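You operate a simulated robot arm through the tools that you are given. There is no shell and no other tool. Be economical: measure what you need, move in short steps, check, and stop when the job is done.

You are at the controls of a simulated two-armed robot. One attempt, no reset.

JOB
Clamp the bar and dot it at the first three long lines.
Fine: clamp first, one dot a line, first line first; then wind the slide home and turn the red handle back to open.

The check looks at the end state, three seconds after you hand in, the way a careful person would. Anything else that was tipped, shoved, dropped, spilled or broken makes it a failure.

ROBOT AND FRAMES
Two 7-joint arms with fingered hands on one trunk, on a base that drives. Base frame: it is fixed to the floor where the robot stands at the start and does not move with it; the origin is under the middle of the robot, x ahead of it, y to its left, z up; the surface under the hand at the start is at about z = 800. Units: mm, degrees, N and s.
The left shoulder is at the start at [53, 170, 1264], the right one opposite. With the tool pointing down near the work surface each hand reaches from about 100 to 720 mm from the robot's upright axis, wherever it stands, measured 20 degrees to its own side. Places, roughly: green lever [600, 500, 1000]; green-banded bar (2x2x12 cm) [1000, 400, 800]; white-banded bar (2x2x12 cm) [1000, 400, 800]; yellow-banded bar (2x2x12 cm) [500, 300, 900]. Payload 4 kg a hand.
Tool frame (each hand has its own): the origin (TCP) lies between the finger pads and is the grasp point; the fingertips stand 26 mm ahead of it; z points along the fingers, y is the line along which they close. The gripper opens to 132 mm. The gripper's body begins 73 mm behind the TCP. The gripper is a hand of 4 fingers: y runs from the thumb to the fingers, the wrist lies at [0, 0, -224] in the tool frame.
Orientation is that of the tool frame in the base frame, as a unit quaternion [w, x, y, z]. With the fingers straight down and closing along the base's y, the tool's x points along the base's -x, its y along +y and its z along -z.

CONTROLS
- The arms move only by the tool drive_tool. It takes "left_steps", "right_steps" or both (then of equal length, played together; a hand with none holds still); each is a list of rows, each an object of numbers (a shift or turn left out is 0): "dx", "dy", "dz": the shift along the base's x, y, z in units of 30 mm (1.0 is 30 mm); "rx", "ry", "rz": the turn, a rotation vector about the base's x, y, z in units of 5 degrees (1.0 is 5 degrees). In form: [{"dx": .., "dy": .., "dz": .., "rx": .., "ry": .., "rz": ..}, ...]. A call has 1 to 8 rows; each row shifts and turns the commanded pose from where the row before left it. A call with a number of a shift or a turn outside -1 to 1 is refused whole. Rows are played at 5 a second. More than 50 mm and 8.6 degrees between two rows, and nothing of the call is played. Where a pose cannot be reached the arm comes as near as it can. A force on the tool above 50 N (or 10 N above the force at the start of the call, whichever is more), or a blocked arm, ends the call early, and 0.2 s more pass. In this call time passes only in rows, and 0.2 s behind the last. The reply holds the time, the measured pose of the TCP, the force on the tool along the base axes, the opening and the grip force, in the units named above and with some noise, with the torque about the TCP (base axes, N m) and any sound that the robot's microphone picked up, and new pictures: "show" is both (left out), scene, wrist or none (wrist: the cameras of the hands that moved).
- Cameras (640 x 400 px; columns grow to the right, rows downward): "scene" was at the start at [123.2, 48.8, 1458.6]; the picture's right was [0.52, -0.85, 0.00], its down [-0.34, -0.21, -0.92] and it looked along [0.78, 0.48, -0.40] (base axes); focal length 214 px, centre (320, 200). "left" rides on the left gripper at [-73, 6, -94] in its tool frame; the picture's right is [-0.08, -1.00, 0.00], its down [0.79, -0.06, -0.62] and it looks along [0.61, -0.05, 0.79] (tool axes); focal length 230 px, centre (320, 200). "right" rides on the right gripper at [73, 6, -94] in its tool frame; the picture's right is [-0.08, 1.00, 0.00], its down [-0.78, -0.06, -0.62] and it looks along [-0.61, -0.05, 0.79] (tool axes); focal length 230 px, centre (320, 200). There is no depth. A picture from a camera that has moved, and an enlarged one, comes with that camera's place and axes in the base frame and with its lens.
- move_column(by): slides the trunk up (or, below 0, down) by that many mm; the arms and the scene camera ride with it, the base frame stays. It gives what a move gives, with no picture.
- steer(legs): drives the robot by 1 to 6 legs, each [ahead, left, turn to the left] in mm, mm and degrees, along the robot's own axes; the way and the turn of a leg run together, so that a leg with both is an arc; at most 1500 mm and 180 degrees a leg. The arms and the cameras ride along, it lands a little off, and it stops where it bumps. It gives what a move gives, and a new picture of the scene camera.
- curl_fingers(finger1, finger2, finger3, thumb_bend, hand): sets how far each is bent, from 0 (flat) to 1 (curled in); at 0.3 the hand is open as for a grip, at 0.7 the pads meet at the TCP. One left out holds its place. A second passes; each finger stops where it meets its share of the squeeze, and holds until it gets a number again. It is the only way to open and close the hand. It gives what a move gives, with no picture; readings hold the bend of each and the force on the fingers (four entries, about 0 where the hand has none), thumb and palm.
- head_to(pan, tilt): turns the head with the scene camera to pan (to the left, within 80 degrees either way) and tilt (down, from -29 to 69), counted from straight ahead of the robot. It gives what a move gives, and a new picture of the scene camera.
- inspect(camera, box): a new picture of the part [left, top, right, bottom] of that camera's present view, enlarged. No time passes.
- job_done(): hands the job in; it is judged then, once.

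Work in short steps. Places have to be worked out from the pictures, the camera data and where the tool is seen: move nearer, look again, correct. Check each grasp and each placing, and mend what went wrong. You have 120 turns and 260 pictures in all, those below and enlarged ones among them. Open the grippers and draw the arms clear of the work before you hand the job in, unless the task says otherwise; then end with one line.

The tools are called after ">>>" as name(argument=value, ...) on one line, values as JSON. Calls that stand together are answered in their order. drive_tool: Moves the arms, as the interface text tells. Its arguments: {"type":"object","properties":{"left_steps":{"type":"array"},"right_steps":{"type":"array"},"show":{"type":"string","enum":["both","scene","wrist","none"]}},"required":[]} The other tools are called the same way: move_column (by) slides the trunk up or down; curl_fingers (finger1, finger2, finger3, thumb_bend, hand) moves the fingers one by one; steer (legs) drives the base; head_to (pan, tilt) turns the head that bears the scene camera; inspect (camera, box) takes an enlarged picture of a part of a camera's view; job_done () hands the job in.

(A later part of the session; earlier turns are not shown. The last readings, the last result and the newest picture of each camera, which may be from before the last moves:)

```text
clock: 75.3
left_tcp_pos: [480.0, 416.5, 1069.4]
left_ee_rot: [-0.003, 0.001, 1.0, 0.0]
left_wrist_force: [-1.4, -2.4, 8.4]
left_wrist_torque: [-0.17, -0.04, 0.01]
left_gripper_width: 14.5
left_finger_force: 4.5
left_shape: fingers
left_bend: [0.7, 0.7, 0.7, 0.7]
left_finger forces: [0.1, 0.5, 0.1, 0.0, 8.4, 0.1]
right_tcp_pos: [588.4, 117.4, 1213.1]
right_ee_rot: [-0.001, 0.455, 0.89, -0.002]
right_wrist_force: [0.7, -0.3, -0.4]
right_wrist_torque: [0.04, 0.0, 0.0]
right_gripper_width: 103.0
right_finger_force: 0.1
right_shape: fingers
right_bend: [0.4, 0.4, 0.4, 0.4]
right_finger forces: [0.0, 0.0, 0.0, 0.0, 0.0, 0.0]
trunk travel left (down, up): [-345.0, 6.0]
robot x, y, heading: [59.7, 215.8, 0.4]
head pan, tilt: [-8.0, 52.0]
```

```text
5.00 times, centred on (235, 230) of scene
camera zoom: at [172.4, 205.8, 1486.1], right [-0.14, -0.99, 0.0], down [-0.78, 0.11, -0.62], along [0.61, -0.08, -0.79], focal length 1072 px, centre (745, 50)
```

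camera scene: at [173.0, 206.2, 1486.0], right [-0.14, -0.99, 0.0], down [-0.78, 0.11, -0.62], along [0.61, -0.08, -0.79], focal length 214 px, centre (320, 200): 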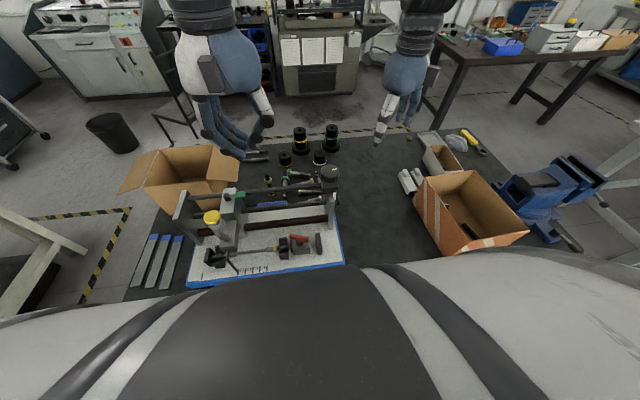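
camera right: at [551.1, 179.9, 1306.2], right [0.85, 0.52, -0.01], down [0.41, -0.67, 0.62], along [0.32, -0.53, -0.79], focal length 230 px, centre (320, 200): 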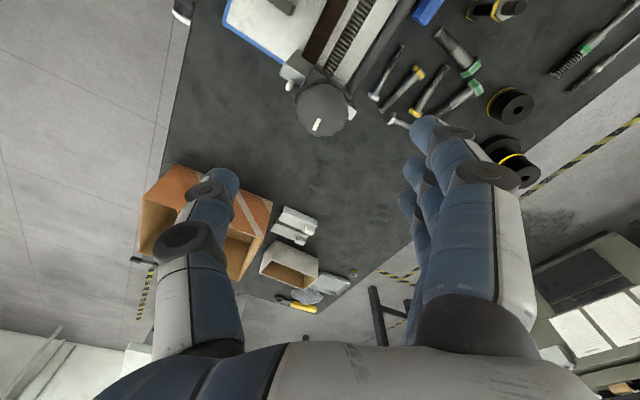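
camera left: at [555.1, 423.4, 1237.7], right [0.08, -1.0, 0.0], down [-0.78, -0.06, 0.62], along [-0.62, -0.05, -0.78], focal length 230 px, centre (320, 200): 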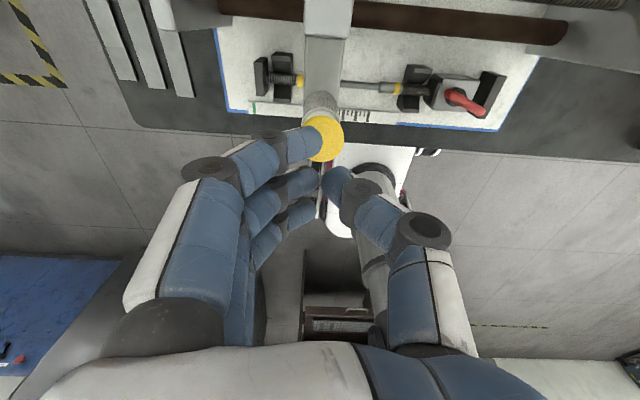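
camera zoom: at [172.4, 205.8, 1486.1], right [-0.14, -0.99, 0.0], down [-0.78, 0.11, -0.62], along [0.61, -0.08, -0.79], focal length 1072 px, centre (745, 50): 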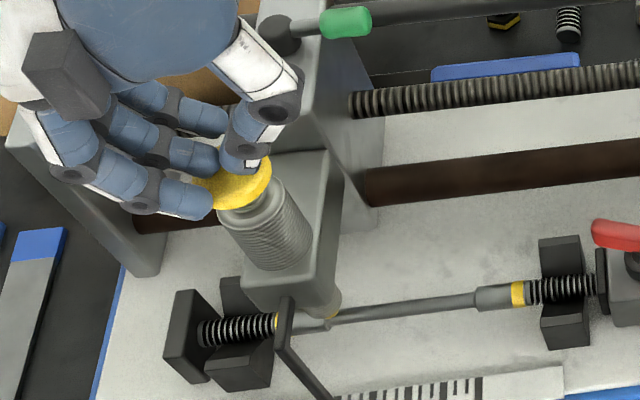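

The punch tip is coming out beneath toward the bar. Continue pressing.

>>> drive_tool(left_steps=[{"dz": -0.12}, {"dz": -0.12}, {"dz": -0.12}], show="none")

>>> inspect(camera="scene", box=[200, 190, 270, 270])

```text
clock: 76.1
left_tcp_pos: [480.5, 416.3, 1062.1]
left_ee_rot: [0.001, 0.0, 1.0, 0.0]
left_wrist_force: [-8.2, -3.8, 34.9]
left_wrist_torque: [-0.33, 0.23, -0.01]
left_gripper_width: 14.0
left_finger_force: 17.4
left_shape: fingers
left_bend: [0.7, 0.71, 0.7, 0.71]
left_finger forces: [0.0, 9.6, 0.0, 0.0, 26.3, 0.0]
right_tcp_pos: [588.0, 118.0, 1214.3]
right_ee_rot: [-0.001, 0.456, 0.89, -0.002]
right_wrist_force: [-0.2, 0.2, -1.2]
right_wrist_torque: [0.0, 0.0, 0.01]
right_gripper_width: 103.0
right_finger_force: 0.1
right_shape: fingers
right_bend: [0.4, 0.4, 0.4, 0.4]
right_finger forces: [0.1, 0.0, 0.0, 0.0, 0.0, 0.0]
trunk travel left (down, up): [-345.0, 6.0]
robot x, y, heading: [58.9, 217.2, 0.1]
head pan, tilt: [-8.0, 52.0]
stopped in row 3 (left hand): the force on the tool passed its limit at 56 N (the readings are from after the stop); the commanded pose is now the measured one
```

```text
5.00 times, centred on (235, 230) of scene
camera zoom: at [169.3, 205.1, 1486.4], right [-0.14, -0.99, 0.0], down [-0.78, 0.11, -0.62], along [0.61, -0.08, -0.79], focal length 1072 px, centre (745, 50)
```

zoom: 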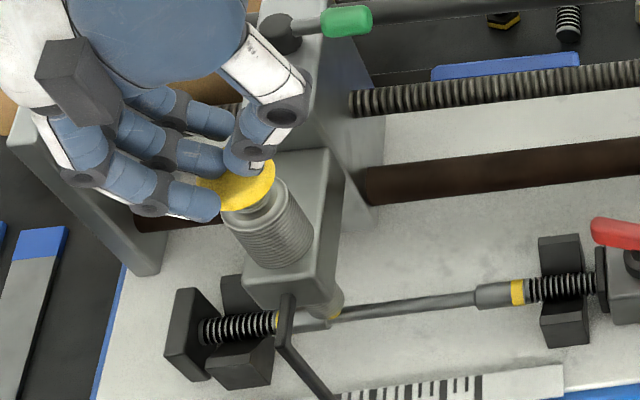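

Bottomed on the bar at 56 N. Release upward and check the pointer and the bar.

>>> drive_tool(left_steps=[{"dz": 0.5}, {"dz": 0.8}, {"dz": 1}, {"dz": 1}], right_steps=[{"rz": 1}, {"rz": 1}, {"rz": 1}, {"rz": 1}], show="none")

>>> inspect(camera="scene", box=[200, 190, 270, 270])

>>> inspect(camera="scene", box=[210, 245, 280, 285])

```text
clock: 77.1
left_tcp_pos: [484.9, 417.0, 1158.0]
left_ee_rot: [0.0, 0.0, 1.0, 0.0]
left_wrist_force: [-0.3, 0.2, 0.0]
left_wrist_torque: [0.02, -0.01, 0.0]
left_gripper_width: 14.3
left_finger_force: 0.1
left_shape: fingers
left_bend: [0.7, 0.7, 0.7, 0.7]
left_finger forces: [0.1, 0.0, 0.1, 0.0, 0.0, 0.0]
right_tcp_pos: [588.6, 119.3, 1212.1]
right_ee_rot: [-0.001, 0.293, 0.956, -0.002]
right_wrist_force: [0.3, 0.4, 1.1]
right_wrist_torque: [-0.01, -0.01, -0.02]
right_gripper_width: 103.0
right_finger_force: 0.0
right_shape: fingers
right_bend: [0.4, 0.4, 0.4, 0.4]
right_finger forces: [0.0, 0.0, 0.0, 0.0, 0.1, 0.0]
trunk travel left (down, up): [-345.0, 6.0]
robot x, y, heading: [60.6, 215.4, 0.3]
head pan, tilt: [-8.0, 52.0]
```

```text
5.00 times, centred on (235, 230) of scene
camera zoom: at [172.1, 206.0, 1486.0], right [-0.14, -0.99, 0.0], down [-0.78, 0.11, -0.62], along [0.61, -0.08, -0.79], focal length 1072 px, centre (745, 50)
```

zoom: 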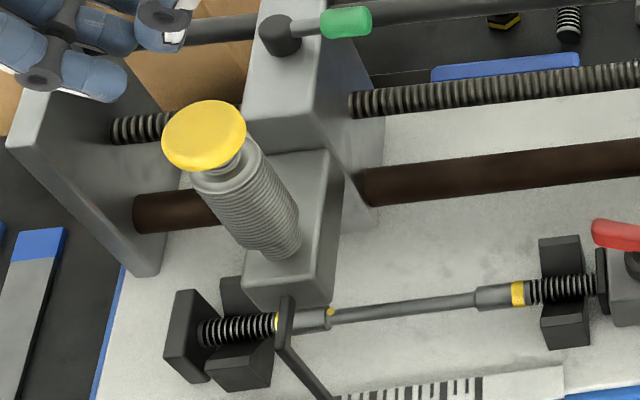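

```text
9.14 times, centred on (245, 265) of scene
camera zoom: at [172.1, 206.0, 1486.0], right [-0.14, -0.99, 0.0], down [-0.78, 0.11, -0.62], along [0.61, -0.08, -0.79], focal length 1961 px, centre (1006, -394)
```

zoom: 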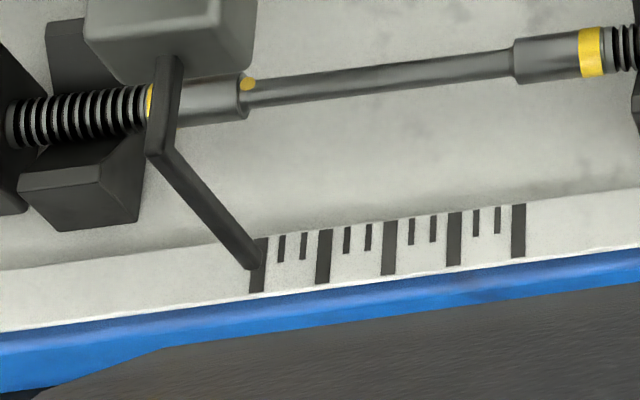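

A yellow dot appeared on the bar under the punch – dot 1 done, pointer still on line 1. Now regrip the knob with the right hand.

>>> drive_tool(right_steps=[{"dz": -1}, {"dz": -1}, {"dz": -1}, {"dz": -1}, {"dz": -0.95}], left_steps=[{"dz": 0.5}, {"dz": 0.5}, {}, {}, {}], show="none")

>>> curl_fingers(hand="right", finger1=0.75, finger2=0.75, finger3=0.75, thumb_bend=0.75)

>>> drive_tool(right_steps=[{"rz": -0.8}, {"rz": -0.8}, {"rz": -0.8}, {"rz": -0.8}, {"rz": -0.8}, {"rz": -0.8}, {"rz": -0.8}], show="wrist")

>>> inspect(camera="scene", box=[210, 245, 280, 285])

```text
clock: 78.3
left_tcp_pos: [483.7, 417.3, 1189.4]
left_ee_rot: [-0.001, 0.0, 1.0, 0.0]
left_wrist_force: [-0.2, 0.1, 0.0]
left_wrist_torque: [0.02, 0.03, -0.04]
left_gripper_width: 14.2
left_finger_force: 0.1
left_shape: fingers
left_bend: [0.7, 0.7, 0.7, 0.7]
left_finger forces: [0.0, 0.0, 0.0, 0.0, 0.0, 0.0]
right_tcp_pos: [591.2, 118.4, 1062.5]
right_ee_rot: [-0.001, 0.293, 0.956, -0.003]
right_wrist_force: [0.6, -1.3, 0.0]
right_wrist_torque: [-0.02, 0.0, -0.04]
right_gripper_width: 103.4
right_finger_force: 0.1
right_shape: fingers
right_bend: [0.4, 0.4, 0.4, 0.4]
right_finger forces: [0.1, 0.0, 0.0, 0.1, 0.0, 0.1]
trunk travel left (down, up): [-345.0, 6.0]
robot x, y, heading: [57.3, 215.1, 0.0]
head pan, tilt: [-8.0, 52.0]
```

```text
clock: 79.3
left_tcp_pos: [484.3, 416.7, 1188.4]
left_ee_rot: [0.0, 0.0, 1.0, 0.0]
left_wrist_force: [-0.8, 0.1, -0.5]
left_wrist_torque: [-0.02, 0.02, 0.02]
left_gripper_width: 14.2
left_finger_force: 0.1
left_shape: fingers
left_bend: [0.7, 0.7, 0.7, 0.7]
left_finger forces: [0.1, 0.1, 0.0, 0.1, 0.0, 0.1]
right_tcp_pos: [591.3, 119.3, 1062.2]
right_ee_rot: [-0.003, 0.293, 0.956, -0.004]
right_wrist_force: [-3.1, 4.0, -15.7]
right_wrist_torque: [0.35, 0.01, 0.29]
right_gripper_width: 35.1
right_finger_force: 35.2
right_shape: fingers
right_bend: [0.7, 0.56, 0.71, 0.64]
right_finger forces: [12.3, 18.4, 12.4, 0.1, 26.8, 0.0]
trunk travel left (down, up): [-345.0, 6.0]
robot x, y, heading: [55.5, 217.1, 0.3]
head pan, tilt: [-8.0, 52.0]
```

```text
clock: 80.9
left_tcp_pos: [483.9, 416.8, 1188.5]
left_ee_rot: [-0.003, 0.001, 1.0, 0.0]
left_wrist_force: [0.8, 0.0, -0.6]
left_wrist_torque: [0.03, -0.03, 0.0]
left_gripper_width: 14.0
left_finger_force: 0.1
left_shape: fingers
left_bend: [0.7, 0.7, 0.7, 0.7]
left_finger forces: [0.0, 0.1, 0.0, 0.0, 0.0, 0.1]
right_tcp_pos: [591.1, 118.8, 1063.2]
right_ee_rot: [-0.002, 0.517, 0.856, -0.003]
right_wrist_force: [-9.5, 5.2, -28.5]
right_wrist_torque: [0.1, -0.12, 0.08]
right_gripper_width: 35.8
right_finger_force: 35.0
right_shape: fingers
right_bend: [0.7, 0.56, 0.71, 0.64]
right_finger forces: [17.8, 11.2, 12.0, 0.1, 29.3, 0.0]
trunk travel left (down, up): [-345.0, 6.0]
robot x, y, heading: [56.7, 215.8, 0.1]
head pan, tilt: [-8.0, 52.0]
camera right: at [561.1, 184.8, 1157.0], right [0.92, 0.4, -0.01], down [0.32, -0.72, 0.62], along [0.24, -0.57, -0.79], focal length 230 px, centre (320, 200)
```

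right: 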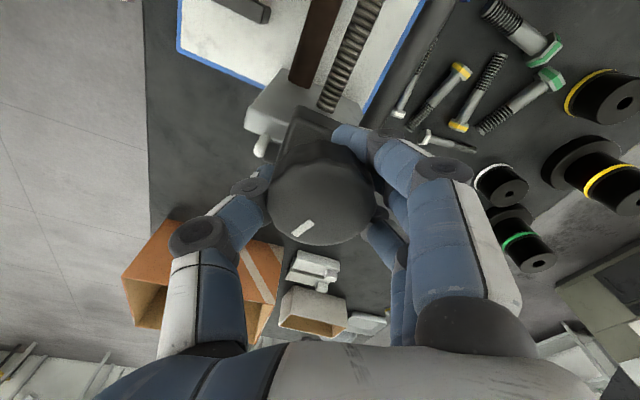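

```text
9.14 times, centred on (245, 265) of scene
camera zoom: at [173.9, 206.8, 1485.8], right [-0.14, -0.99, 0.0], down [-0.78, 0.11, -0.62], along [0.61, -0.08, -0.79], focal length 1961 px, centre (1006, -394)
```

zoom: 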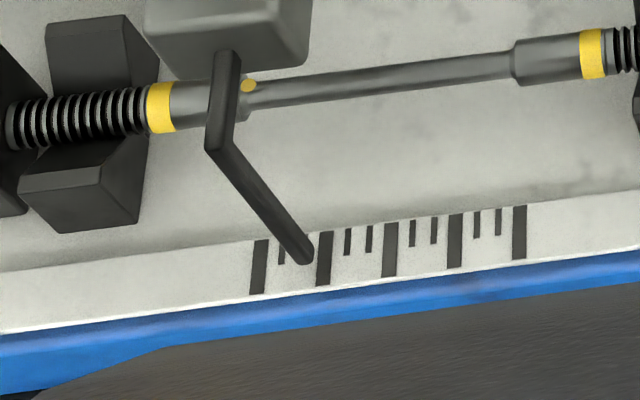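

>>> inspect(camera="scene", box=[230, 262, 262, 282])

```text
16.00 times, centred on (246, 272) of scene
camera zoom: at [173.9, 206.8, 1485.8], right [-0.14, -0.99, 0.0], down [-0.78, 0.11, -0.62], along [0.61, -0.08, -0.79], focal length 3432 px, centre (1504, -952)
```

zoom: 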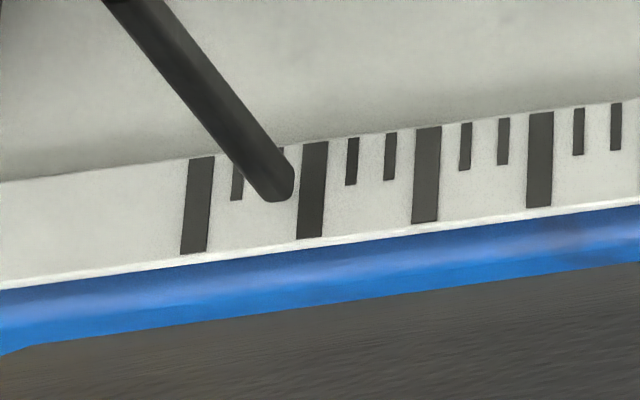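

Need about 17 px (~5°) more to reach line 2 (allowing for the parallax seen at line 1).

>>> drive_tool(right_steps=[{"rz": -0.5}, {"rz": -0.5}], show="none")

>>> inspect(camera="scene", box=[230, 262, 262, 282])

>>> inspect(camera="left", box=[240, 60, 480, 210])

```text
clock: 81.5
left_tcp_pos: [484.7, 415.2, 1187.5]
left_ee_rot: [-0.002, 0.0, 1.0, -0.001]
left_wrist_force: [0.3, 0.1, 0.1]
left_wrist_torque: [-0.06, -0.03, -0.01]
left_gripper_width: 14.0
left_finger_force: 0.1
left_shape: fingers
left_bend: [0.7, 0.7, 0.7, 0.7]
left_finger forces: [0.0, 0.0, 0.1, 0.0, 0.0, 0.1]
right_tcp_pos: [591.7, 119.4, 1063.3]
right_ee_rot: [-0.003, 0.554, 0.833, -0.003]
right_wrist_force: [-9.5, 3.3, -29.0]
right_wrist_torque: [0.13, -0.03, 0.1]
right_gripper_width: 35.6
right_finger_force: 35.1
right_shape: fingers
right_bend: [0.7, 0.57, 0.71, 0.64]
right_finger forces: [16.5, 11.3, 13.1, 0.1, 29.4, 0.1]
trunk travel left (down, up): [-345.0, 6.0]
robot x, y, heading: [58.4, 214.0, -0.0]
head pan, tilt: [-8.0, 52.0]
```

```text
16.00 times, centred on (246, 272) of scene
camera zoom: at [174.1, 206.4, 1485.8], right [-0.14, -0.99, 0.0], down [-0.78, 0.11, -0.61], along [0.61, -0.08, -0.79], focal length 3432 px, centre (1504, -952)
```

zoom: 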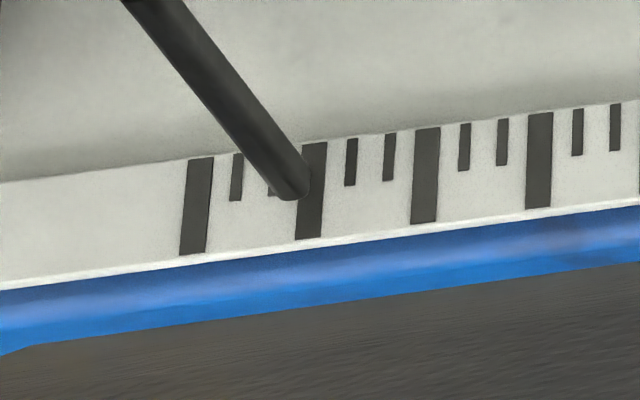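

```text
2.67 times, centred on (360, 135) of left
camera zoom: at [558.3, 422.9, 1281.3], right [0.08, -1.0, 0.0], down [-0.78, -0.06, 0.62], along [-0.62, -0.05, -0.79], focal length 614 px, centre (213, 373)
```

zoom: 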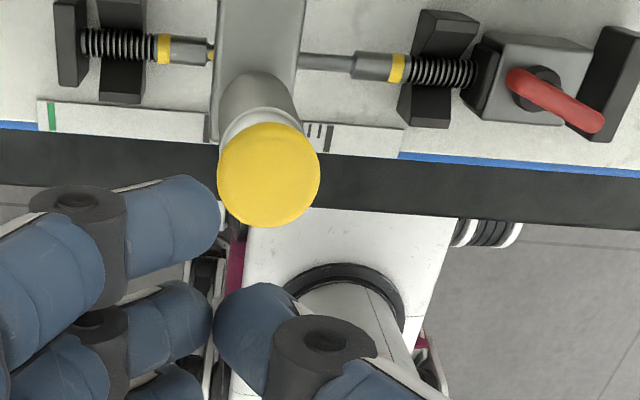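

Offset now matches that at line 1. Move the left hand 20 mm to −y over the button and press.

>>> drive_tool(left_steps=[{"dy": -0.65, "dx": -0.13}, {"dz": -0.8}, {"dz": -0.8}, {"dz": -0.8}], show="wrist")

>>> inspect(camera="scene", box=[190, 170, 290, 280])

```text
clock: 82.5
left_tcp_pos: [479.3, 395.6, 1115.7]
left_ee_rot: [-0.003, 0.0, 1.0, 0.002]
left_wrist_force: [0.1, -0.2, -0.2]
left_wrist_torque: [0.01, 0.0, 0.02]
left_gripper_width: 14.2
left_finger_force: 0.1
left_shape: fingers
left_bend: [0.7, 0.7, 0.7, 0.7]
left_finger forces: [0.1, 0.1, 0.0, 0.0, 0.0, 0.0]
right_tcp_pos: [589.9, 118.4, 1063.0]
right_ee_rot: [-0.003, 0.553, 0.833, -0.003]
right_wrist_force: [-6.7, 3.6, -31.3]
right_wrist_torque: [0.07, -0.07, 0.02]
right_gripper_width: 35.8
right_finger_force: 35.5
right_shape: fingers
right_bend: [0.7, 0.57, 0.71, 0.64]
right_finger forces: [17.0, 11.1, 13.5, 0.0, 28.7, 0.1]
trunk travel left (down, up): [-345.0, 6.0]
robot x, y, heading: [62.0, 214.1, 0.2]
head pan, tilt: [-8.0, 52.0]
camera left: at [552.9, 402.7, 1207.8], right [0.08, -1.0, 0.0], down [-0.78, -0.06, 0.62], along [-0.62, -0.04, -0.78], focal length 230 px, centre (320, 200)
```

left: 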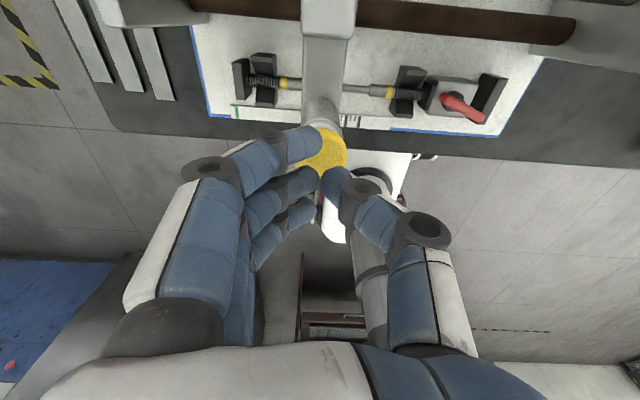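

```text
3.64 times, centred on (240, 225) of scene
camera zoom: at [174.3, 206.4, 1485.8], right [-0.14, -0.99, 0.0], down [-0.78, 0.11, -0.61], along [0.61, -0.08, -0.79], focal length 780 px, centre (611, 109)
```

zoom: 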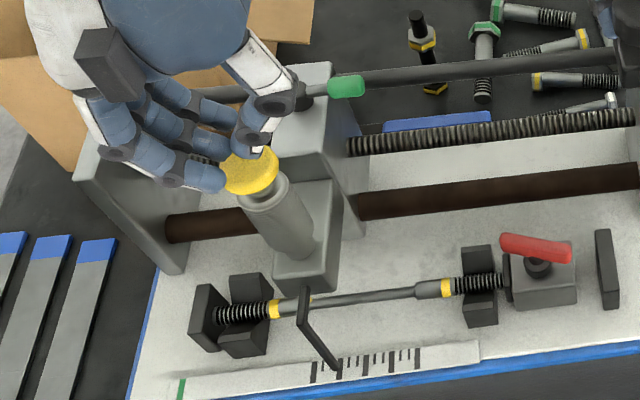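

Aligned over the button; press down slowly in one stroke until the force limit.

>>> drive_tool(left_steps=[{"dz": -0.4}, {"dz": -0.4}, {"dz": -0.4}, {"dz": -0.15}, {"dz": -0.12}, {"dz": -0.12}, {"dz": -0.12}, {"dz": -0.12}], show="none")

```text
clock: 84.3
left_tcp_pos: [479.7, 395.9, 1063.6]
left_ee_rot: [-0.001, 0.001, 1.0, 0.0]
left_wrist_force: [-1.9, -0.6, 10.3]
left_wrist_torque: [-0.06, 0.04, 0.0]
left_gripper_width: 14.0
left_finger_force: 5.5
left_shape: fingers
left_bend: [0.7, 0.7, 0.7, 0.71]
left_finger forces: [0.0, 3.3, 0.0, 0.1, 7.5, 0.0]
right_tcp_pos: [588.8, 119.5, 1063.7]
right_ee_rot: [-0.003, 0.552, 0.834, -0.002]
right_wrist_force: [-3.8, 4.1, -33.3]
right_wrist_torque: [0.02, -0.08, -0.03]
right_gripper_width: 35.7
right_finger_force: 35.5
right_shape: fingers
right_bend: [0.7, 0.57, 0.71, 0.64]
right_finger forces: [18.2, 11.2, 14.2, 0.0, 27.1, 0.1]
trunk travel left (down, up): [-345.0, 6.0]
robot x, y, heading: [60.3, 213.9, 0.1]
head pan, tilt: [-8.0, 52.0]
```

At 10 N, just before bottom. Two more small steps.

>>> drive_tool(left_steps=[{"dz": -0.1}, {"dz": -0.1}, {"dz": -0.1}, {"dz": -0.1}], show="none")

>>> inspect(camera="scene", box=[200, 190, 270, 270])

```text
clock: 84.9
left_tcp_pos: [480.3, 396.1, 1061.2]
left_ee_rot: [0.001, 0.0, 1.0, -0.001]
left_wrist_force: [-6.5, -1.8, 27.8]
left_wrist_torque: [-0.18, 0.25, -0.01]
left_gripper_width: 13.5
left_finger_force: 14.3
left_shape: fingers
left_bend: [0.7, 0.71, 0.7, 0.71]
left_finger forces: [0.1, 9.1, 0.1, 0.1, 19.6, 0.1]
right_tcp_pos: [589.2, 119.2, 1063.9]
right_ee_rot: [-0.002, 0.553, 0.833, -0.002]
right_wrist_force: [5.3, -0.3, -13.6]
right_wrist_torque: [0.08, -0.57, -0.24]
right_gripper_width: 35.4
right_finger_force: 37.2
right_shape: fingers
right_bend: [0.69, 0.57, 0.71, 0.64]
right_finger forces: [15.5, 20.4, 13.8, 0.0, 24.5, 0.0]
trunk travel left (down, up): [-345.0, 6.0]
robot x, y, heading: [63.5, 211.7, 0.1]
head pan, tilt: [-8.0, 52.0]
stopped in row 2 (left hand): the force on the tool passed its limit at 56 N (the readings are from after the stop); the commanded pose is now the measured one
```

```text
5.00 times, centred on (235, 230) of scene
camera zoom: at [172.2, 205.4, 1486.4], right [-0.14, -0.99, 0.0], down [-0.78, 0.11, -0.62], along [0.61, -0.08, -0.79], focal length 1072 px, centre (745, 50)
```

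zoom: 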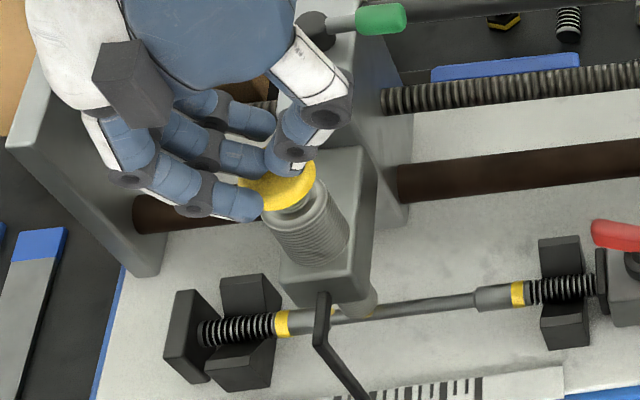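

Bottomed on the bar (56 N). Lift off and check dot 2.

>>> drive_tool(left_steps=[{"dz": 0.5}, {"dz": 0.8}, {"dz": 1}, {"dz": 1}, {"dz": 0.5}], show="none")

>>> inspect(camera="scene", box=[210, 245, 280, 285])

```text
clock: 86.1
left_tcp_pos: [480.7, 397.0, 1173.3]
left_ee_rot: [-0.002, -0.004, 1.0, -0.008]
left_wrist_force: [-0.8, 0.5, 0.3]
left_wrist_torque: [0.02, 0.0, 0.04]
left_gripper_width: 14.2
left_finger_force: 0.0
left_shape: fingers
left_bend: [0.7, 0.7, 0.7, 0.7]
left_finger forces: [0.0, 0.1, 0.0, 0.1, 0.0, 0.1]
right_tcp_pos: [590.3, 119.1, 1062.5]
right_ee_rot: [-0.003, 0.553, 0.833, -0.002]
right_wrist_force: [-2.0, -3.8, -9.9]
right_wrist_torque: [0.02, -0.51, -0.22]
right_gripper_width: 35.6
right_finger_force: 38.6
right_shape: fingers
right_bend: [0.7, 0.58, 0.71, 0.64]
right_finger forces: [14.1, 22.3, 12.5, 0.1, 28.4, 0.0]
trunk travel left (down, up): [-345.0, 6.0]
robot x, y, heading: [61.2, 216.5, 0.3]
head pan, tilt: [-8.0, 52.0]
```

```text
9.14 times, centred on (245, 265) of scene
camera zoom: at [173.5, 205.6, 1485.9], right [-0.14, -0.99, 0.0], down [-0.78, 0.11, -0.62], along [0.61, -0.08, -0.79], focal length 1961 px, centre (1006, -394)
```

zoom: 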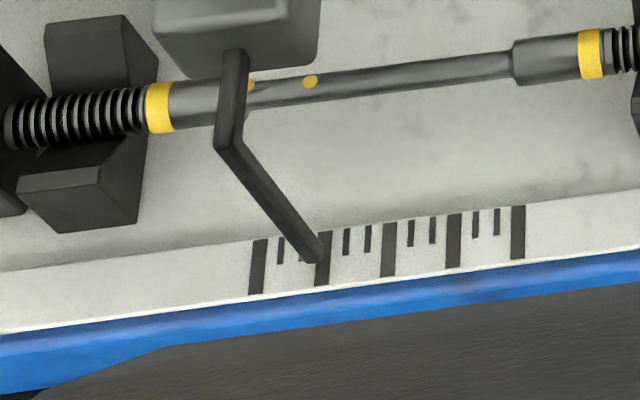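

Dot 2 is there. Turn the knob 32° toward line 3.

>>> drive_tool(right_steps=[{"rz": -0.8}, {"rz": -0.8}, {"rz": -0.8}, {"rz": -0.8}, {"rz": -0.8}, {"rz": -0.8}, {"rz": -0.8}, {"rz": -0.8}], left_steps=[{"dy": -0.6}, {}, {}, {}, {}, {}, {}, {}], show="none")

>>> inspect(camera="scene", box=[235, 260, 267, 280])

```text
clock: 87.9
left_tcp_pos: [482.2, 379.8, 1178.0]
left_ee_rot: [0.0, -0.008, 1.0, -0.02]
left_wrist_force: [-0.6, 0.2, 0.0]
left_wrist_torque: [0.0, 0.01, 0.0]
left_gripper_width: 14.1
left_finger_force: 0.1
left_shape: fingers
left_bend: [0.7, 0.7, 0.7, 0.7]
left_finger forces: [0.1, 0.1, 0.0, 0.0, 0.0, 0.0]
right_tcp_pos: [589.6, 119.8, 1063.0]
right_ee_rot: [-0.003, 0.762, 0.648, -0.002]
right_wrist_force: [-5.6, 3.1, -13.4]
right_wrist_torque: [0.26, -0.41, 0.42]
right_gripper_width: 35.0
right_finger_force: 39.2
right_shape: fingers
right_bend: [0.7, 0.6, 0.71, 0.64]
right_finger forces: [12.0, 23.3, 14.9, 0.1, 28.8, 0.1]
trunk travel left (down, up): [-345.0, 6.0]
robot x, y, heading: [57.5, 210.3, 0.1]
head pan, tilt: [-8.0, 52.0]
```

```text
16.00 times, centred on (251, 270) of scene
camera zoom: at [173.2, 206.7, 1485.9], right [-0.14, -0.99, 0.0], down [-0.78, 0.11, -0.62], along [0.61, -0.08, -0.79], focal length 3432 px, centre (1424, -920)
```

zoom: 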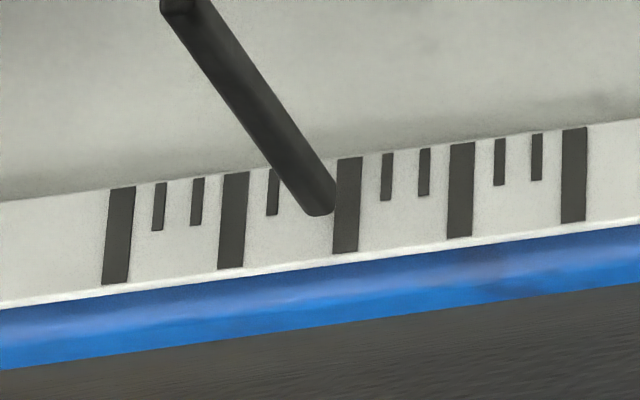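

3° more is needed for line 3. Then I'll release the knob and shift the base 50 mm right, as the left arm is getting near its limit.

>>> drive_tool(right_steps=[{"rz": -0.3}, {"rz": -0.3}], show="none")

>>> inspect(camera="scene", box=[235, 260, 267, 280])

```text
clock: 88.5
left_tcp_pos: [482.5, 379.5, 1179.0]
left_ee_rot: [0.002, -0.007, 1.0, -0.02]
left_wrist_force: [0.1, 0.0, -0.8]
left_wrist_torque: [-0.01, 0.0, 0.0]
left_gripper_width: 14.0
left_finger_force: 0.1
left_shape: fingers
left_bend: [0.7, 0.7, 0.7, 0.7]
left_finger forces: [0.1, 0.1, 0.1, 0.0, 0.0, 0.1]
right_tcp_pos: [589.1, 120.5, 1062.6]
right_ee_rot: [-0.003, 0.778, 0.628, -0.002]
right_wrist_force: [-4.7, 3.8, -16.5]
right_wrist_torque: [0.25, -0.41, 0.4]
right_gripper_width: 35.3
right_finger_force: 39.9
right_shape: fingers
right_bend: [0.7, 0.59, 0.71, 0.64]
right_finger forces: [12.3, 23.5, 15.9, 0.0, 29.1, 0.1]
trunk travel left (down, up): [-345.0, 6.0]
robot x, y, heading: [57.1, 218.8, 0.1]
head pan, tilt: [-8.0, 52.0]
```

```text
16.00 times, centred on (251, 270) of scene
camera zoom: at [173.6, 206.7, 1485.9], right [-0.14, -0.99, 0.0], down [-0.78, 0.11, -0.62], along [0.61, -0.08, -0.79], focal length 3432 px, centre (1424, -920)
```

zoom: 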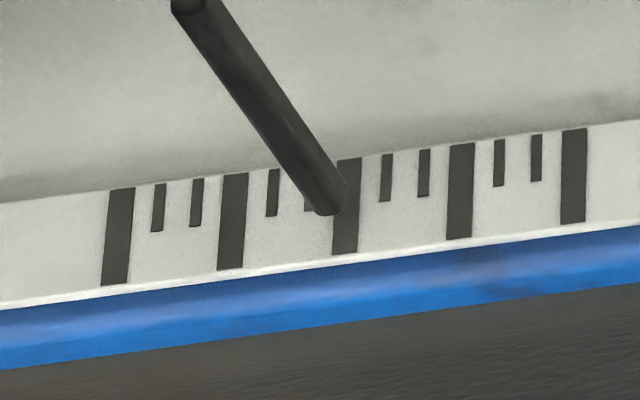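

On line 3. Release knob, lift, drive 50 mm right.

>>> curl_fingers(hand="right", finger1=0.4, finger2=0.4, finger3=0.4, thumb_bend=0.4)

>>> drive_tool(right_steps=[{"dz": 1}, {"dz": 1}, {"dz": 1}, {"dz": 1}, {"dz": 1}], left_steps=[{"dz": 0.5}, {"dz": 0.5}, {}, {}, {}], show="none")

>>> inspect(camera="scene", box=[235, 260, 267, 280])

>>> steer(legs=[[0, -55, 0]])

```text
clock: 89.5
left_tcp_pos: [481.2, 379.9, 1178.3]
left_ee_rot: [0.001, -0.007, 1.0, -0.02]
left_wrist_force: [0.0, -1.2, 0.3]
left_wrist_torque: [0.04, 0.02, 0.0]
left_gripper_width: 13.9
left_finger_force: 0.1
left_shape: fingers
left_bend: [0.7, 0.7, 0.7, 0.7]
left_finger forces: [0.0, 0.0, 0.1, 0.0, 0.0, 0.0]
right_tcp_pos: [589.8, 120.8, 1062.7]
right_ee_rot: [-0.004, 0.778, 0.629, -0.001]
right_wrist_force: [-0.4, -1.6, 0.3]
right_wrist_torque: [0.0, 0.02, 0.0]
right_gripper_width: 103.0
right_finger_force: 0.1
right_shape: fingers
right_bend: [0.4, 0.4, 0.4, 0.4]
right_finger forces: [0.0, 0.0, 0.1, 0.0, 0.0, 0.0]
trunk travel left (down, up): [-345.0, 6.0]
robot x, y, heading: [58.2, 220.4, 0.2]
head pan, tilt: [-8.0, 52.0]
```

```text
clock: 90.7
left_tcp_pos: [480.8, 378.9, 1206.3]
left_ee_rot: [0.0, -0.008, 1.0, -0.021]
left_wrist_force: [0.4, 0.0, -0.4]
left_wrist_torque: [0.0, 0.0, -0.01]
left_gripper_width: 13.9
left_finger_force: 0.1
left_shape: fingers
left_bend: [0.7, 0.7, 0.7, 0.7]
left_finger forces: [0.0, 0.1, 0.0, 0.1, 0.0, 0.0]
right_tcp_pos: [590.1, 121.3, 1213.1]
right_ee_rot: [-0.002, 0.777, 0.629, -0.003]
right_wrist_force: [-0.4, 0.3, -0.1]
right_wrist_torque: [0.0, 0.0, -0.01]
right_gripper_width: 103.4
right_finger_force: 0.1
right_shape: fingers
right_bend: [0.4, 0.4, 0.4, 0.4]
right_finger forces: [0.0, 0.0, 0.0, 0.0, 0.0, 0.0]
trunk travel left (down, up): [-345.0, 6.0]
robot x, y, heading: [57.8, 216.4, 0.4]
head pan, tilt: [-8.0, 52.0]
```

```text
16.00 times, centred on (251, 270) of scene
camera zoom: at [172.6, 206.5, 1486.0], right [-0.14, -0.99, 0.0], down [-0.78, 0.11, -0.62], along [0.61, -0.08, -0.79], focal length 3432 px, centre (1424, -920)
```

zoom: 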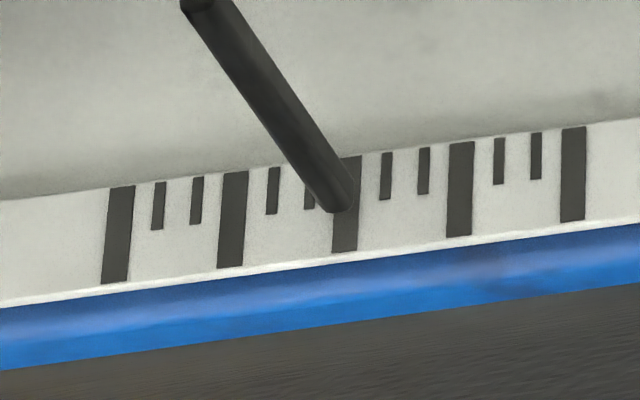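

```text
clock: 91.8
left_tcp_pos: [481.4, 323.5, 1206.1]
left_ee_rot: [0.001, -0.006, 1.0, -0.022]
left_wrist_force: [-0.7, -0.6, 0.0]
left_wrist_torque: [0.03, 0.02, 0.01]
left_gripper_width: 14.0
left_finger_force: 0.1
left_shape: fingers
left_bend: [0.7, 0.7, 0.7, 0.7]
left_finger forces: [0.0, 0.0, 0.0, 0.0, 0.0, 0.0]
right_tcp_pos: [590.7, 66.1, 1211.8]
right_ee_rot: [-0.003, 0.778, 0.629, -0.001]
right_wrist_force: [-0.3, 0.3, 0.3]
right_wrist_torque: [0.0, 0.0, 0.01]
right_gripper_width: 103.1
right_finger_force: 0.0
right_shape: fingers
right_bend: [0.4, 0.4, 0.4, 0.4]
right_finger forces: [0.0, 0.1, 0.0, 0.0, 0.0, 0.0]
trunk travel left (down, up): [-345.0, 6.0]
robot x, y, heading: [59.8, 161.7, 0.2]
head pan, tilt: [-8.0, 52.0]
camera scene: at [173.2, 152.3, 1486.0], right [-0.14, -0.99, 0.0], down [-0.78, 0.11, -0.62], along [0.61, -0.08, -0.79], focal length 214 px, centre (320, 200)
```

scene: 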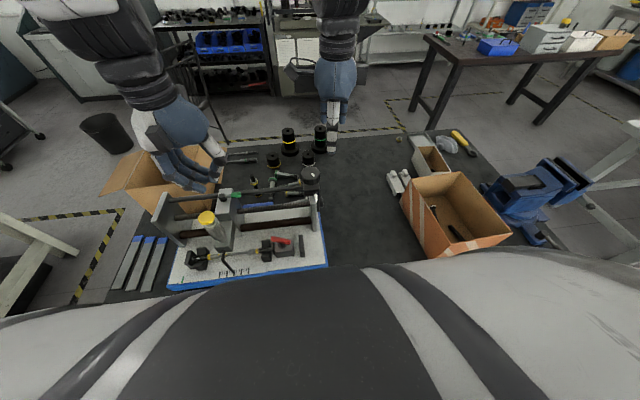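

On release the slide crept ~1.5 mm past line 3, so I'll regrip the knob, correct it, and press while holding. Bring both hands back over.

>>> drive_tool(right_steps=[{"dy": 0.9}, {"dy": 0.88}, {"dz": -1}, {"dz": -1}, {"dz": -1}, {"dz": -1}, {"dz": -0.95}], left_steps=[{"dy": 0.85, "rx": 0.48}, {"dy": 0.9, "rz": -0.15}, {}, {}, {}, {}, {}], show="none")

>>> curl_fingers(hand="right", finger1=0.75, finger2=0.75, finger3=0.75, thumb_bend=0.75)

>>> inspect(camera="scene", box=[212, 260, 244, 280])

>>> inspect(camera="left", box=[160, 0, 560, 250])

```text
clock: 93.4
left_tcp_pos: [483.0, 375.4, 1207.6]
left_ee_rot: [0.001, 0.0, 1.0, -0.001]
left_wrist_force: [-0.7, 1.0, -0.2]
left_wrist_torque: [-0.01, -0.03, 0.0]
left_gripper_width: 14.0
left_finger_force: 0.1
left_shape: fingers
left_bend: [0.7, 0.7, 0.7, 0.7]
left_finger forces: [0.0, 0.0, 0.0, 0.0, 0.1, 0.0]
right_tcp_pos: [600.2, 113.1, 1074.7]
right_ee_rot: [-0.01, 0.787, 0.617, 0.012]
right_wrist_force: [-1.1, 0.0, 0.1]
right_wrist_torque: [0.02, -0.01, 0.01]
right_gripper_width: 102.8
right_finger_force: 0.1
right_shape: fingers
right_bend: [0.4, 0.4, 0.4, 0.4]
right_finger forces: [0.1, 0.1, 0.1, 0.0, 0.0, 0.1]
trunk travel left (down, up): [-345.0, 6.0]
robot x, y, heading: [58.7, 160.8, 0.2]
head pan, tilt: [-8.0, 52.0]
```

```text
clock: 94.4
left_tcp_pos: [482.1, 376.1, 1209.0]
left_ee_rot: [0.002, 0.0, 1.0, -0.001]
left_wrist_force: [-0.1, 1.1, 0.3]
left_wrist_torque: [0.01, 0.03, 0.04]
left_gripper_width: 14.1
left_finger_force: 0.1
left_shape: fingers
left_bend: [0.7, 0.7, 0.7, 0.7]
left_finger forces: [0.0, 0.1, 0.1, 0.0, 0.1, 0.1]
right_tcp_pos: [598.9, 112.6, 1070.4]
right_ee_rot: [-0.011, 0.788, 0.616, 0.008]
right_wrist_force: [3.7, 7.5, 10.8]
right_wrist_torque: [0.24, 0.37, -0.08]
right_gripper_width: 48.2
right_finger_force: 21.1
right_shape: fingers
right_bend: [0.68, 0.63, 0.73, 0.58]
right_finger forces: [10.8, 7.6, 3.7, 0.1, 19.2, 0.1]
trunk travel left (down, up): [-345.0, 6.0]
robot x, y, heading: [61.4, 158.9, 0.0]
head pan, tilt: [-8.0, 52.0]
```

```text
16.00 times, centred on (228, 270) of scene
camera zoom: at [172.8, 153.5, 1486.1], right [-0.14, -0.99, 0.0], down [-0.78, 0.11, -0.62], along [0.61, -0.08, -0.79], focal length 3432 px, centre (1792, -920)
```

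zoom: 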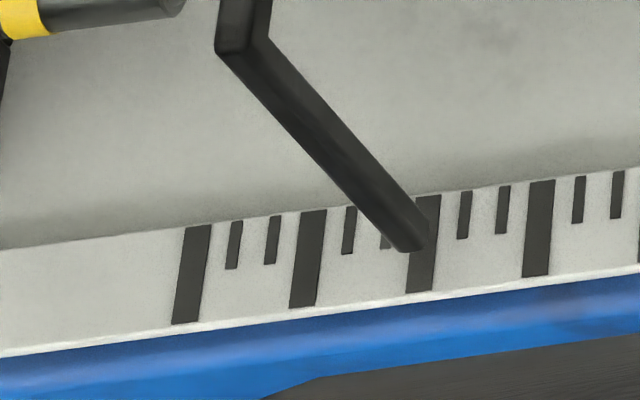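

```text
1.60 times, centred on (360, 125) of left
camera zoom: at [555.2, 384.0, 1302.1], right [0.08, -1.0, 0.0], down [-0.79, -0.06, 0.61], along [-0.61, -0.05, -0.79], focal length 368 px, centre (256, 320)
```

zoom: 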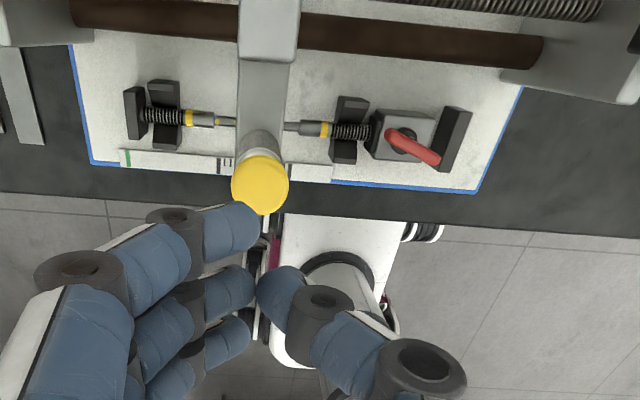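

Right arm is a bit off here but it grips. Pointer is ~1.2 mm past the line; try a small counter-clockwise correction.

>>> drive_tool(right_steps=[{"rz": 0.25}, {"rz": 0.25}], show="none")

>>> inspect(camera="scene", box=[212, 260, 244, 280])

```text
clock: 95.0
left_tcp_pos: [482.3, 377.5, 1208.7]
left_ee_rot: [0.002, 0.0, 1.0, 0.0]
left_wrist_force: [-0.4, 0.3, 0.5]
left_wrist_torque: [0.0, 0.02, -0.02]
left_gripper_width: 14.2
left_finger_force: 0.1
left_shape: fingers
left_bend: [0.7, 0.7, 0.7, 0.7]
left_finger forces: [0.0, 0.0, 0.0, 0.0, 0.0, 0.0]
right_tcp_pos: [597.1, 111.9, 1069.0]
right_ee_rot: [-0.009, 0.773, 0.635, 0.005]
right_wrist_force: [9.0, 1.8, 10.8]
right_wrist_torque: [0.01, 0.2, -0.14]
right_gripper_width: 47.0
right_finger_force: 19.2
right_shape: fingers
right_bend: [0.69, 0.65, 0.74, 0.59]
right_finger forces: [9.0, 7.4, 6.0, 0.0, 15.7, 0.1]
trunk travel left (down, up): [-345.0, 6.0]
robot x, y, heading: [58.9, 161.4, 0.2]
head pan, tilt: [-8.0, 52.0]
```

```text
16.00 times, centred on (228, 270) of scene
camera zoom: at [173.5, 152.7, 1486.0], right [-0.14, -0.99, 0.0], down [-0.78, 0.11, -0.62], along [0.61, -0.08, -0.79], focal length 3432 px, centre (1792, -920)
```

zoom: 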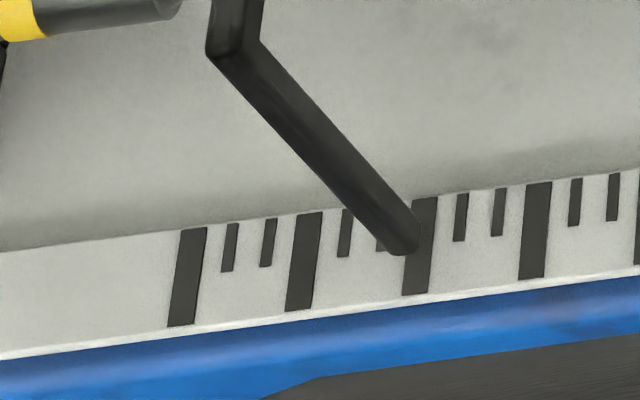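

Now within ~0.5 mm of line 3. Hold the knob and press with the left hand.

>>> drive_tool(left_steps=[{"dz": -1, "dx": -0.06, "dy": -0.05}, {"dz": -1}, {"dz": -1}], show="wrist")

>>> inspect(camera="scene", box=[160, 170, 260, 280])

```text
clock: 95.8
left_tcp_pos: [479.7, 374.0, 1118.1]
left_ee_rot: [0.002, 0.0, 1.0, -0.001]
left_wrist_force: [0.6, 0.8, 0.5]
left_wrist_torque: [0.0, -0.01, -0.01]
left_gripper_width: 14.0
left_finger_force: 0.2
left_shape: fingers
left_bend: [0.7, 0.7, 0.7, 0.7]
left_finger forces: [0.0, 0.0, 0.0, 0.1, 0.0, 0.1]
right_tcp_pos: [595.8, 112.8, 1067.7]
right_ee_rot: [-0.012, 0.772, 0.635, 0.003]
right_wrist_force: [7.4, 0.8, 7.8]
right_wrist_torque: [-0.01, 0.19, -0.07]
right_gripper_width: 45.9
right_finger_force: 20.1
right_shape: fingers
right_bend: [0.7, 0.65, 0.74, 0.59]
right_finger forces: [9.4, 8.2, 6.2, 0.0, 15.4, 0.1]
trunk travel left (down, up): [-345.0, 6.0]
robot x, y, heading: [56.4, 163.6, 0.5]
head pan, tilt: [-8.0, 52.0]
camera left: at [552.5, 381.7, 1211.9], right [0.08, -1.0, 0.0], down [-0.79, -0.06, 0.61], along [-0.61, -0.05, -0.79], focal length 230 px, centre (320, 200)
```

left: 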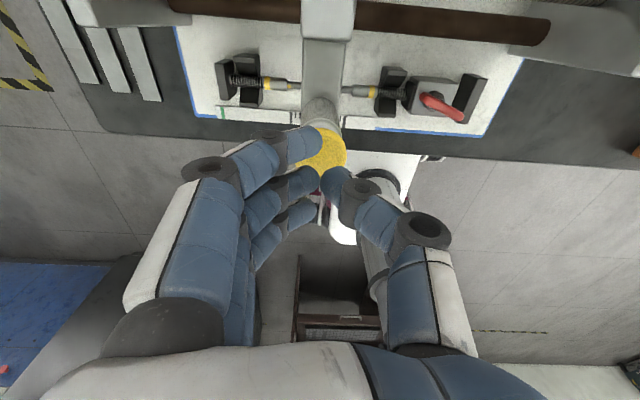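

```text
3.64 times, centred on (210, 225) of scene
camera zoom: at [173.7, 152.6, 1485.9], right [-0.14, -0.99, 0.0], down [-0.78, 0.11, -0.62], along [0.61, -0.08, -0.79], focal length 780 px, centre (720, 109)
```

zoom: 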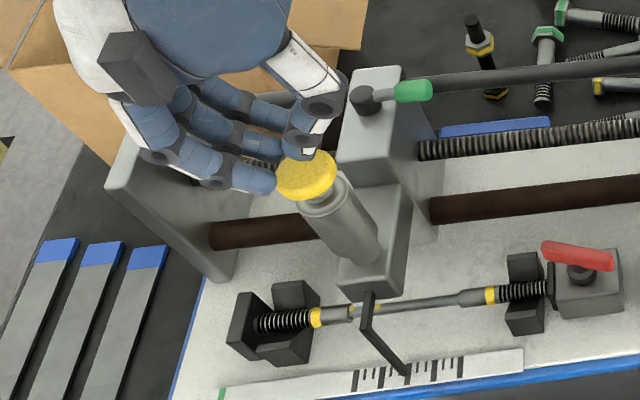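

Aligned the same as before. Press.

>>> drive_tool(left_steps=[{"dz": -0.45}, {"dz": -0.45}, {"dz": -0.45}, {"dz": -0.15}, {"dz": -0.12}, {"dz": -0.1}, {"dz": -0.1}, {"dz": -0.1}], show="none")

>>> inspect(camera="scene", box=[180, 200, 260, 280])

```text
clock: 97.6
left_tcp_pos: [481.0, 373.2, 1062.5]
left_ee_rot: [0.002, 0.001, 1.0, -0.001]
left_wrist_force: [-3.9, -0.5, 22.7]
left_wrist_torque: [-0.07, 0.24, -0.06]
left_gripper_width: 13.6
left_finger_force: 10.9
left_shape: fingers
left_bend: [0.7, 0.71, 0.7, 0.71]
left_finger forces: [0.0, 9.0, 0.1, 0.0, 13.8, 0.0]
right_tcp_pos: [596.0, 111.6, 1068.8]
right_ee_rot: [-0.012, 0.772, 0.636, 0.006]
right_wrist_force: [7.3, -0.5, -8.8]
right_wrist_torque: [-0.1, 0.14, -0.11]
right_gripper_width: 46.0
right_finger_force: 22.3
right_shape: fingers
right_bend: [0.68, 0.63, 0.74, 0.59]
right_finger forces: [11.4, 10.5, 6.6, 0.0, 16.3, 0.0]
trunk travel left (down, up): [-345.0, 6.0]
robot x, y, heading: [55.6, 160.8, 0.2]
head pan, tilt: [-8.0, 52.0]
```

```text
5.00 times, centred on (220, 240) of scene
camera zoom: at [172.9, 151.5, 1486.1], right [-0.14, -0.99, 0.0], down [-0.78, 0.11, -0.62], along [0.61, -0.08, -0.79], focal length 1072 px, centre (820, 0)
```

zoom: 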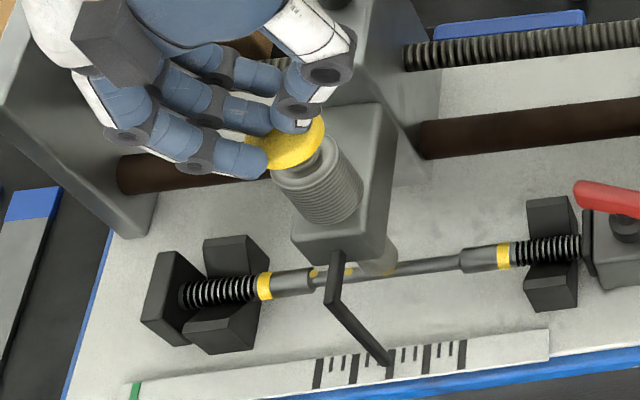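

Contact at 23 N; a last small push to the same force as before, then I lift.

>>> drive_tool(left_steps=[{"dz": -0.1}], show="none")

>>> drive_tool(left_steps=[{"dz": 0.5}, {"dz": 0.8}, {"dz": 1}, {"dz": 1}, {"dz": 1}], show="none")

>>> inspect(camera="scene", box=[190, 235, 260, 285])

```text
clock: 98.1
left_tcp_pos: [480.9, 374.3, 1061.1]
left_ee_rot: [0.006, 0.0, 1.0, -0.001]
left_wrist_force: [-7.5, -3.1, 34.7]
left_wrist_torque: [-0.26, 0.37, -0.06]
left_gripper_width: 13.7
left_finger_force: 18.3
left_shape: fingers
left_bend: [0.7, 0.72, 0.7, 0.71]
left_finger forces: [0.1, 10.8, 0.1, 0.0, 25.1, 0.0]
right_tcp_pos: [595.0, 111.5, 1069.3]
right_ee_rot: [-0.014, 0.774, 0.633, 0.008]
right_wrist_force: [4.0, 6.6, -14.3]
right_wrist_torque: [-0.05, 0.12, -0.08]
right_gripper_width: 46.7
right_finger_force: 21.9
right_shape: fingers
right_bend: [0.67, 0.62, 0.74, 0.59]
right_finger forces: [12.4, 10.3, 4.7, 0.0, 16.7, 0.0]
trunk travel left (down, up): [-345.0, 6.0]
robot x, y, heading: [57.3, 159.6, -0.1]
head pan, tilt: [-8.0, 52.0]
stopped in row 1 (left hand): the force on the tool passed its limit at 52 N (the readings are from after the stop); the commanded pose is now the measured one
```

```text
clock: 99.3
left_tcp_pos: [483.1, 374.1, 1187.9]
left_ee_rot: [0.004, 0.0, 1.0, -0.002]
left_wrist_force: [0.0, 0.5, -0.2]
left_wrist_torque: [0.0, -0.05, -0.04]
left_gripper_width: 14.0
left_finger_force: 0.0
left_shape: fingers
left_bend: [0.7, 0.7, 0.7, 0.7]
left_finger forces: [0.1, 0.0, 0.0, 0.1, 0.1, 0.1]
right_tcp_pos: [597.5, 111.1, 1069.4]
right_ee_rot: [-0.012, 0.774, 0.633, 0.006]
right_wrist_force: [-2.6, 0.5, -9.7]
right_wrist_torque: [-0.05, 0.31, -0.01]
right_gripper_width: 46.4
right_finger_force: 22.7
right_shape: fingers
right_bend: [0.68, 0.64, 0.74, 0.58]
right_finger forces: [10.1, 9.1, 4.7, 0.0, 20.3, 0.0]
trunk travel left (down, up): [-345.0, 6.0]
robot x, y, heading: [59.6, 160.0, -0.1]
head pan, tilt: [-8.0, 52.0]
```

```text
8.00 times, centred on (225, 260) of scene
camera zoom: at [173.8, 152.5, 1485.9], right [-0.14, -0.99, 0.0], down [-0.78, 0.11, -0.62], along [0.61, -0.08, -0.79], focal length 1716 px, centre (1080, -280)
```

zoom: 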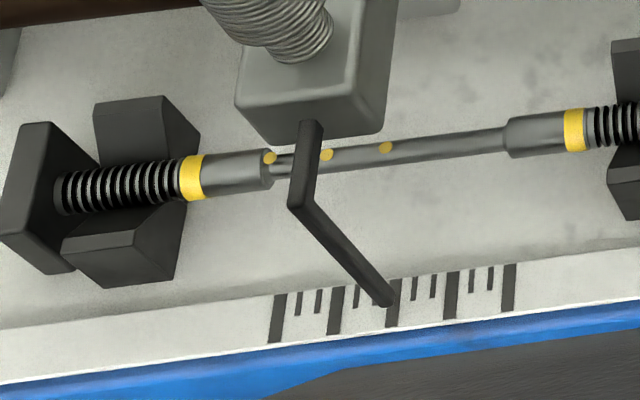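

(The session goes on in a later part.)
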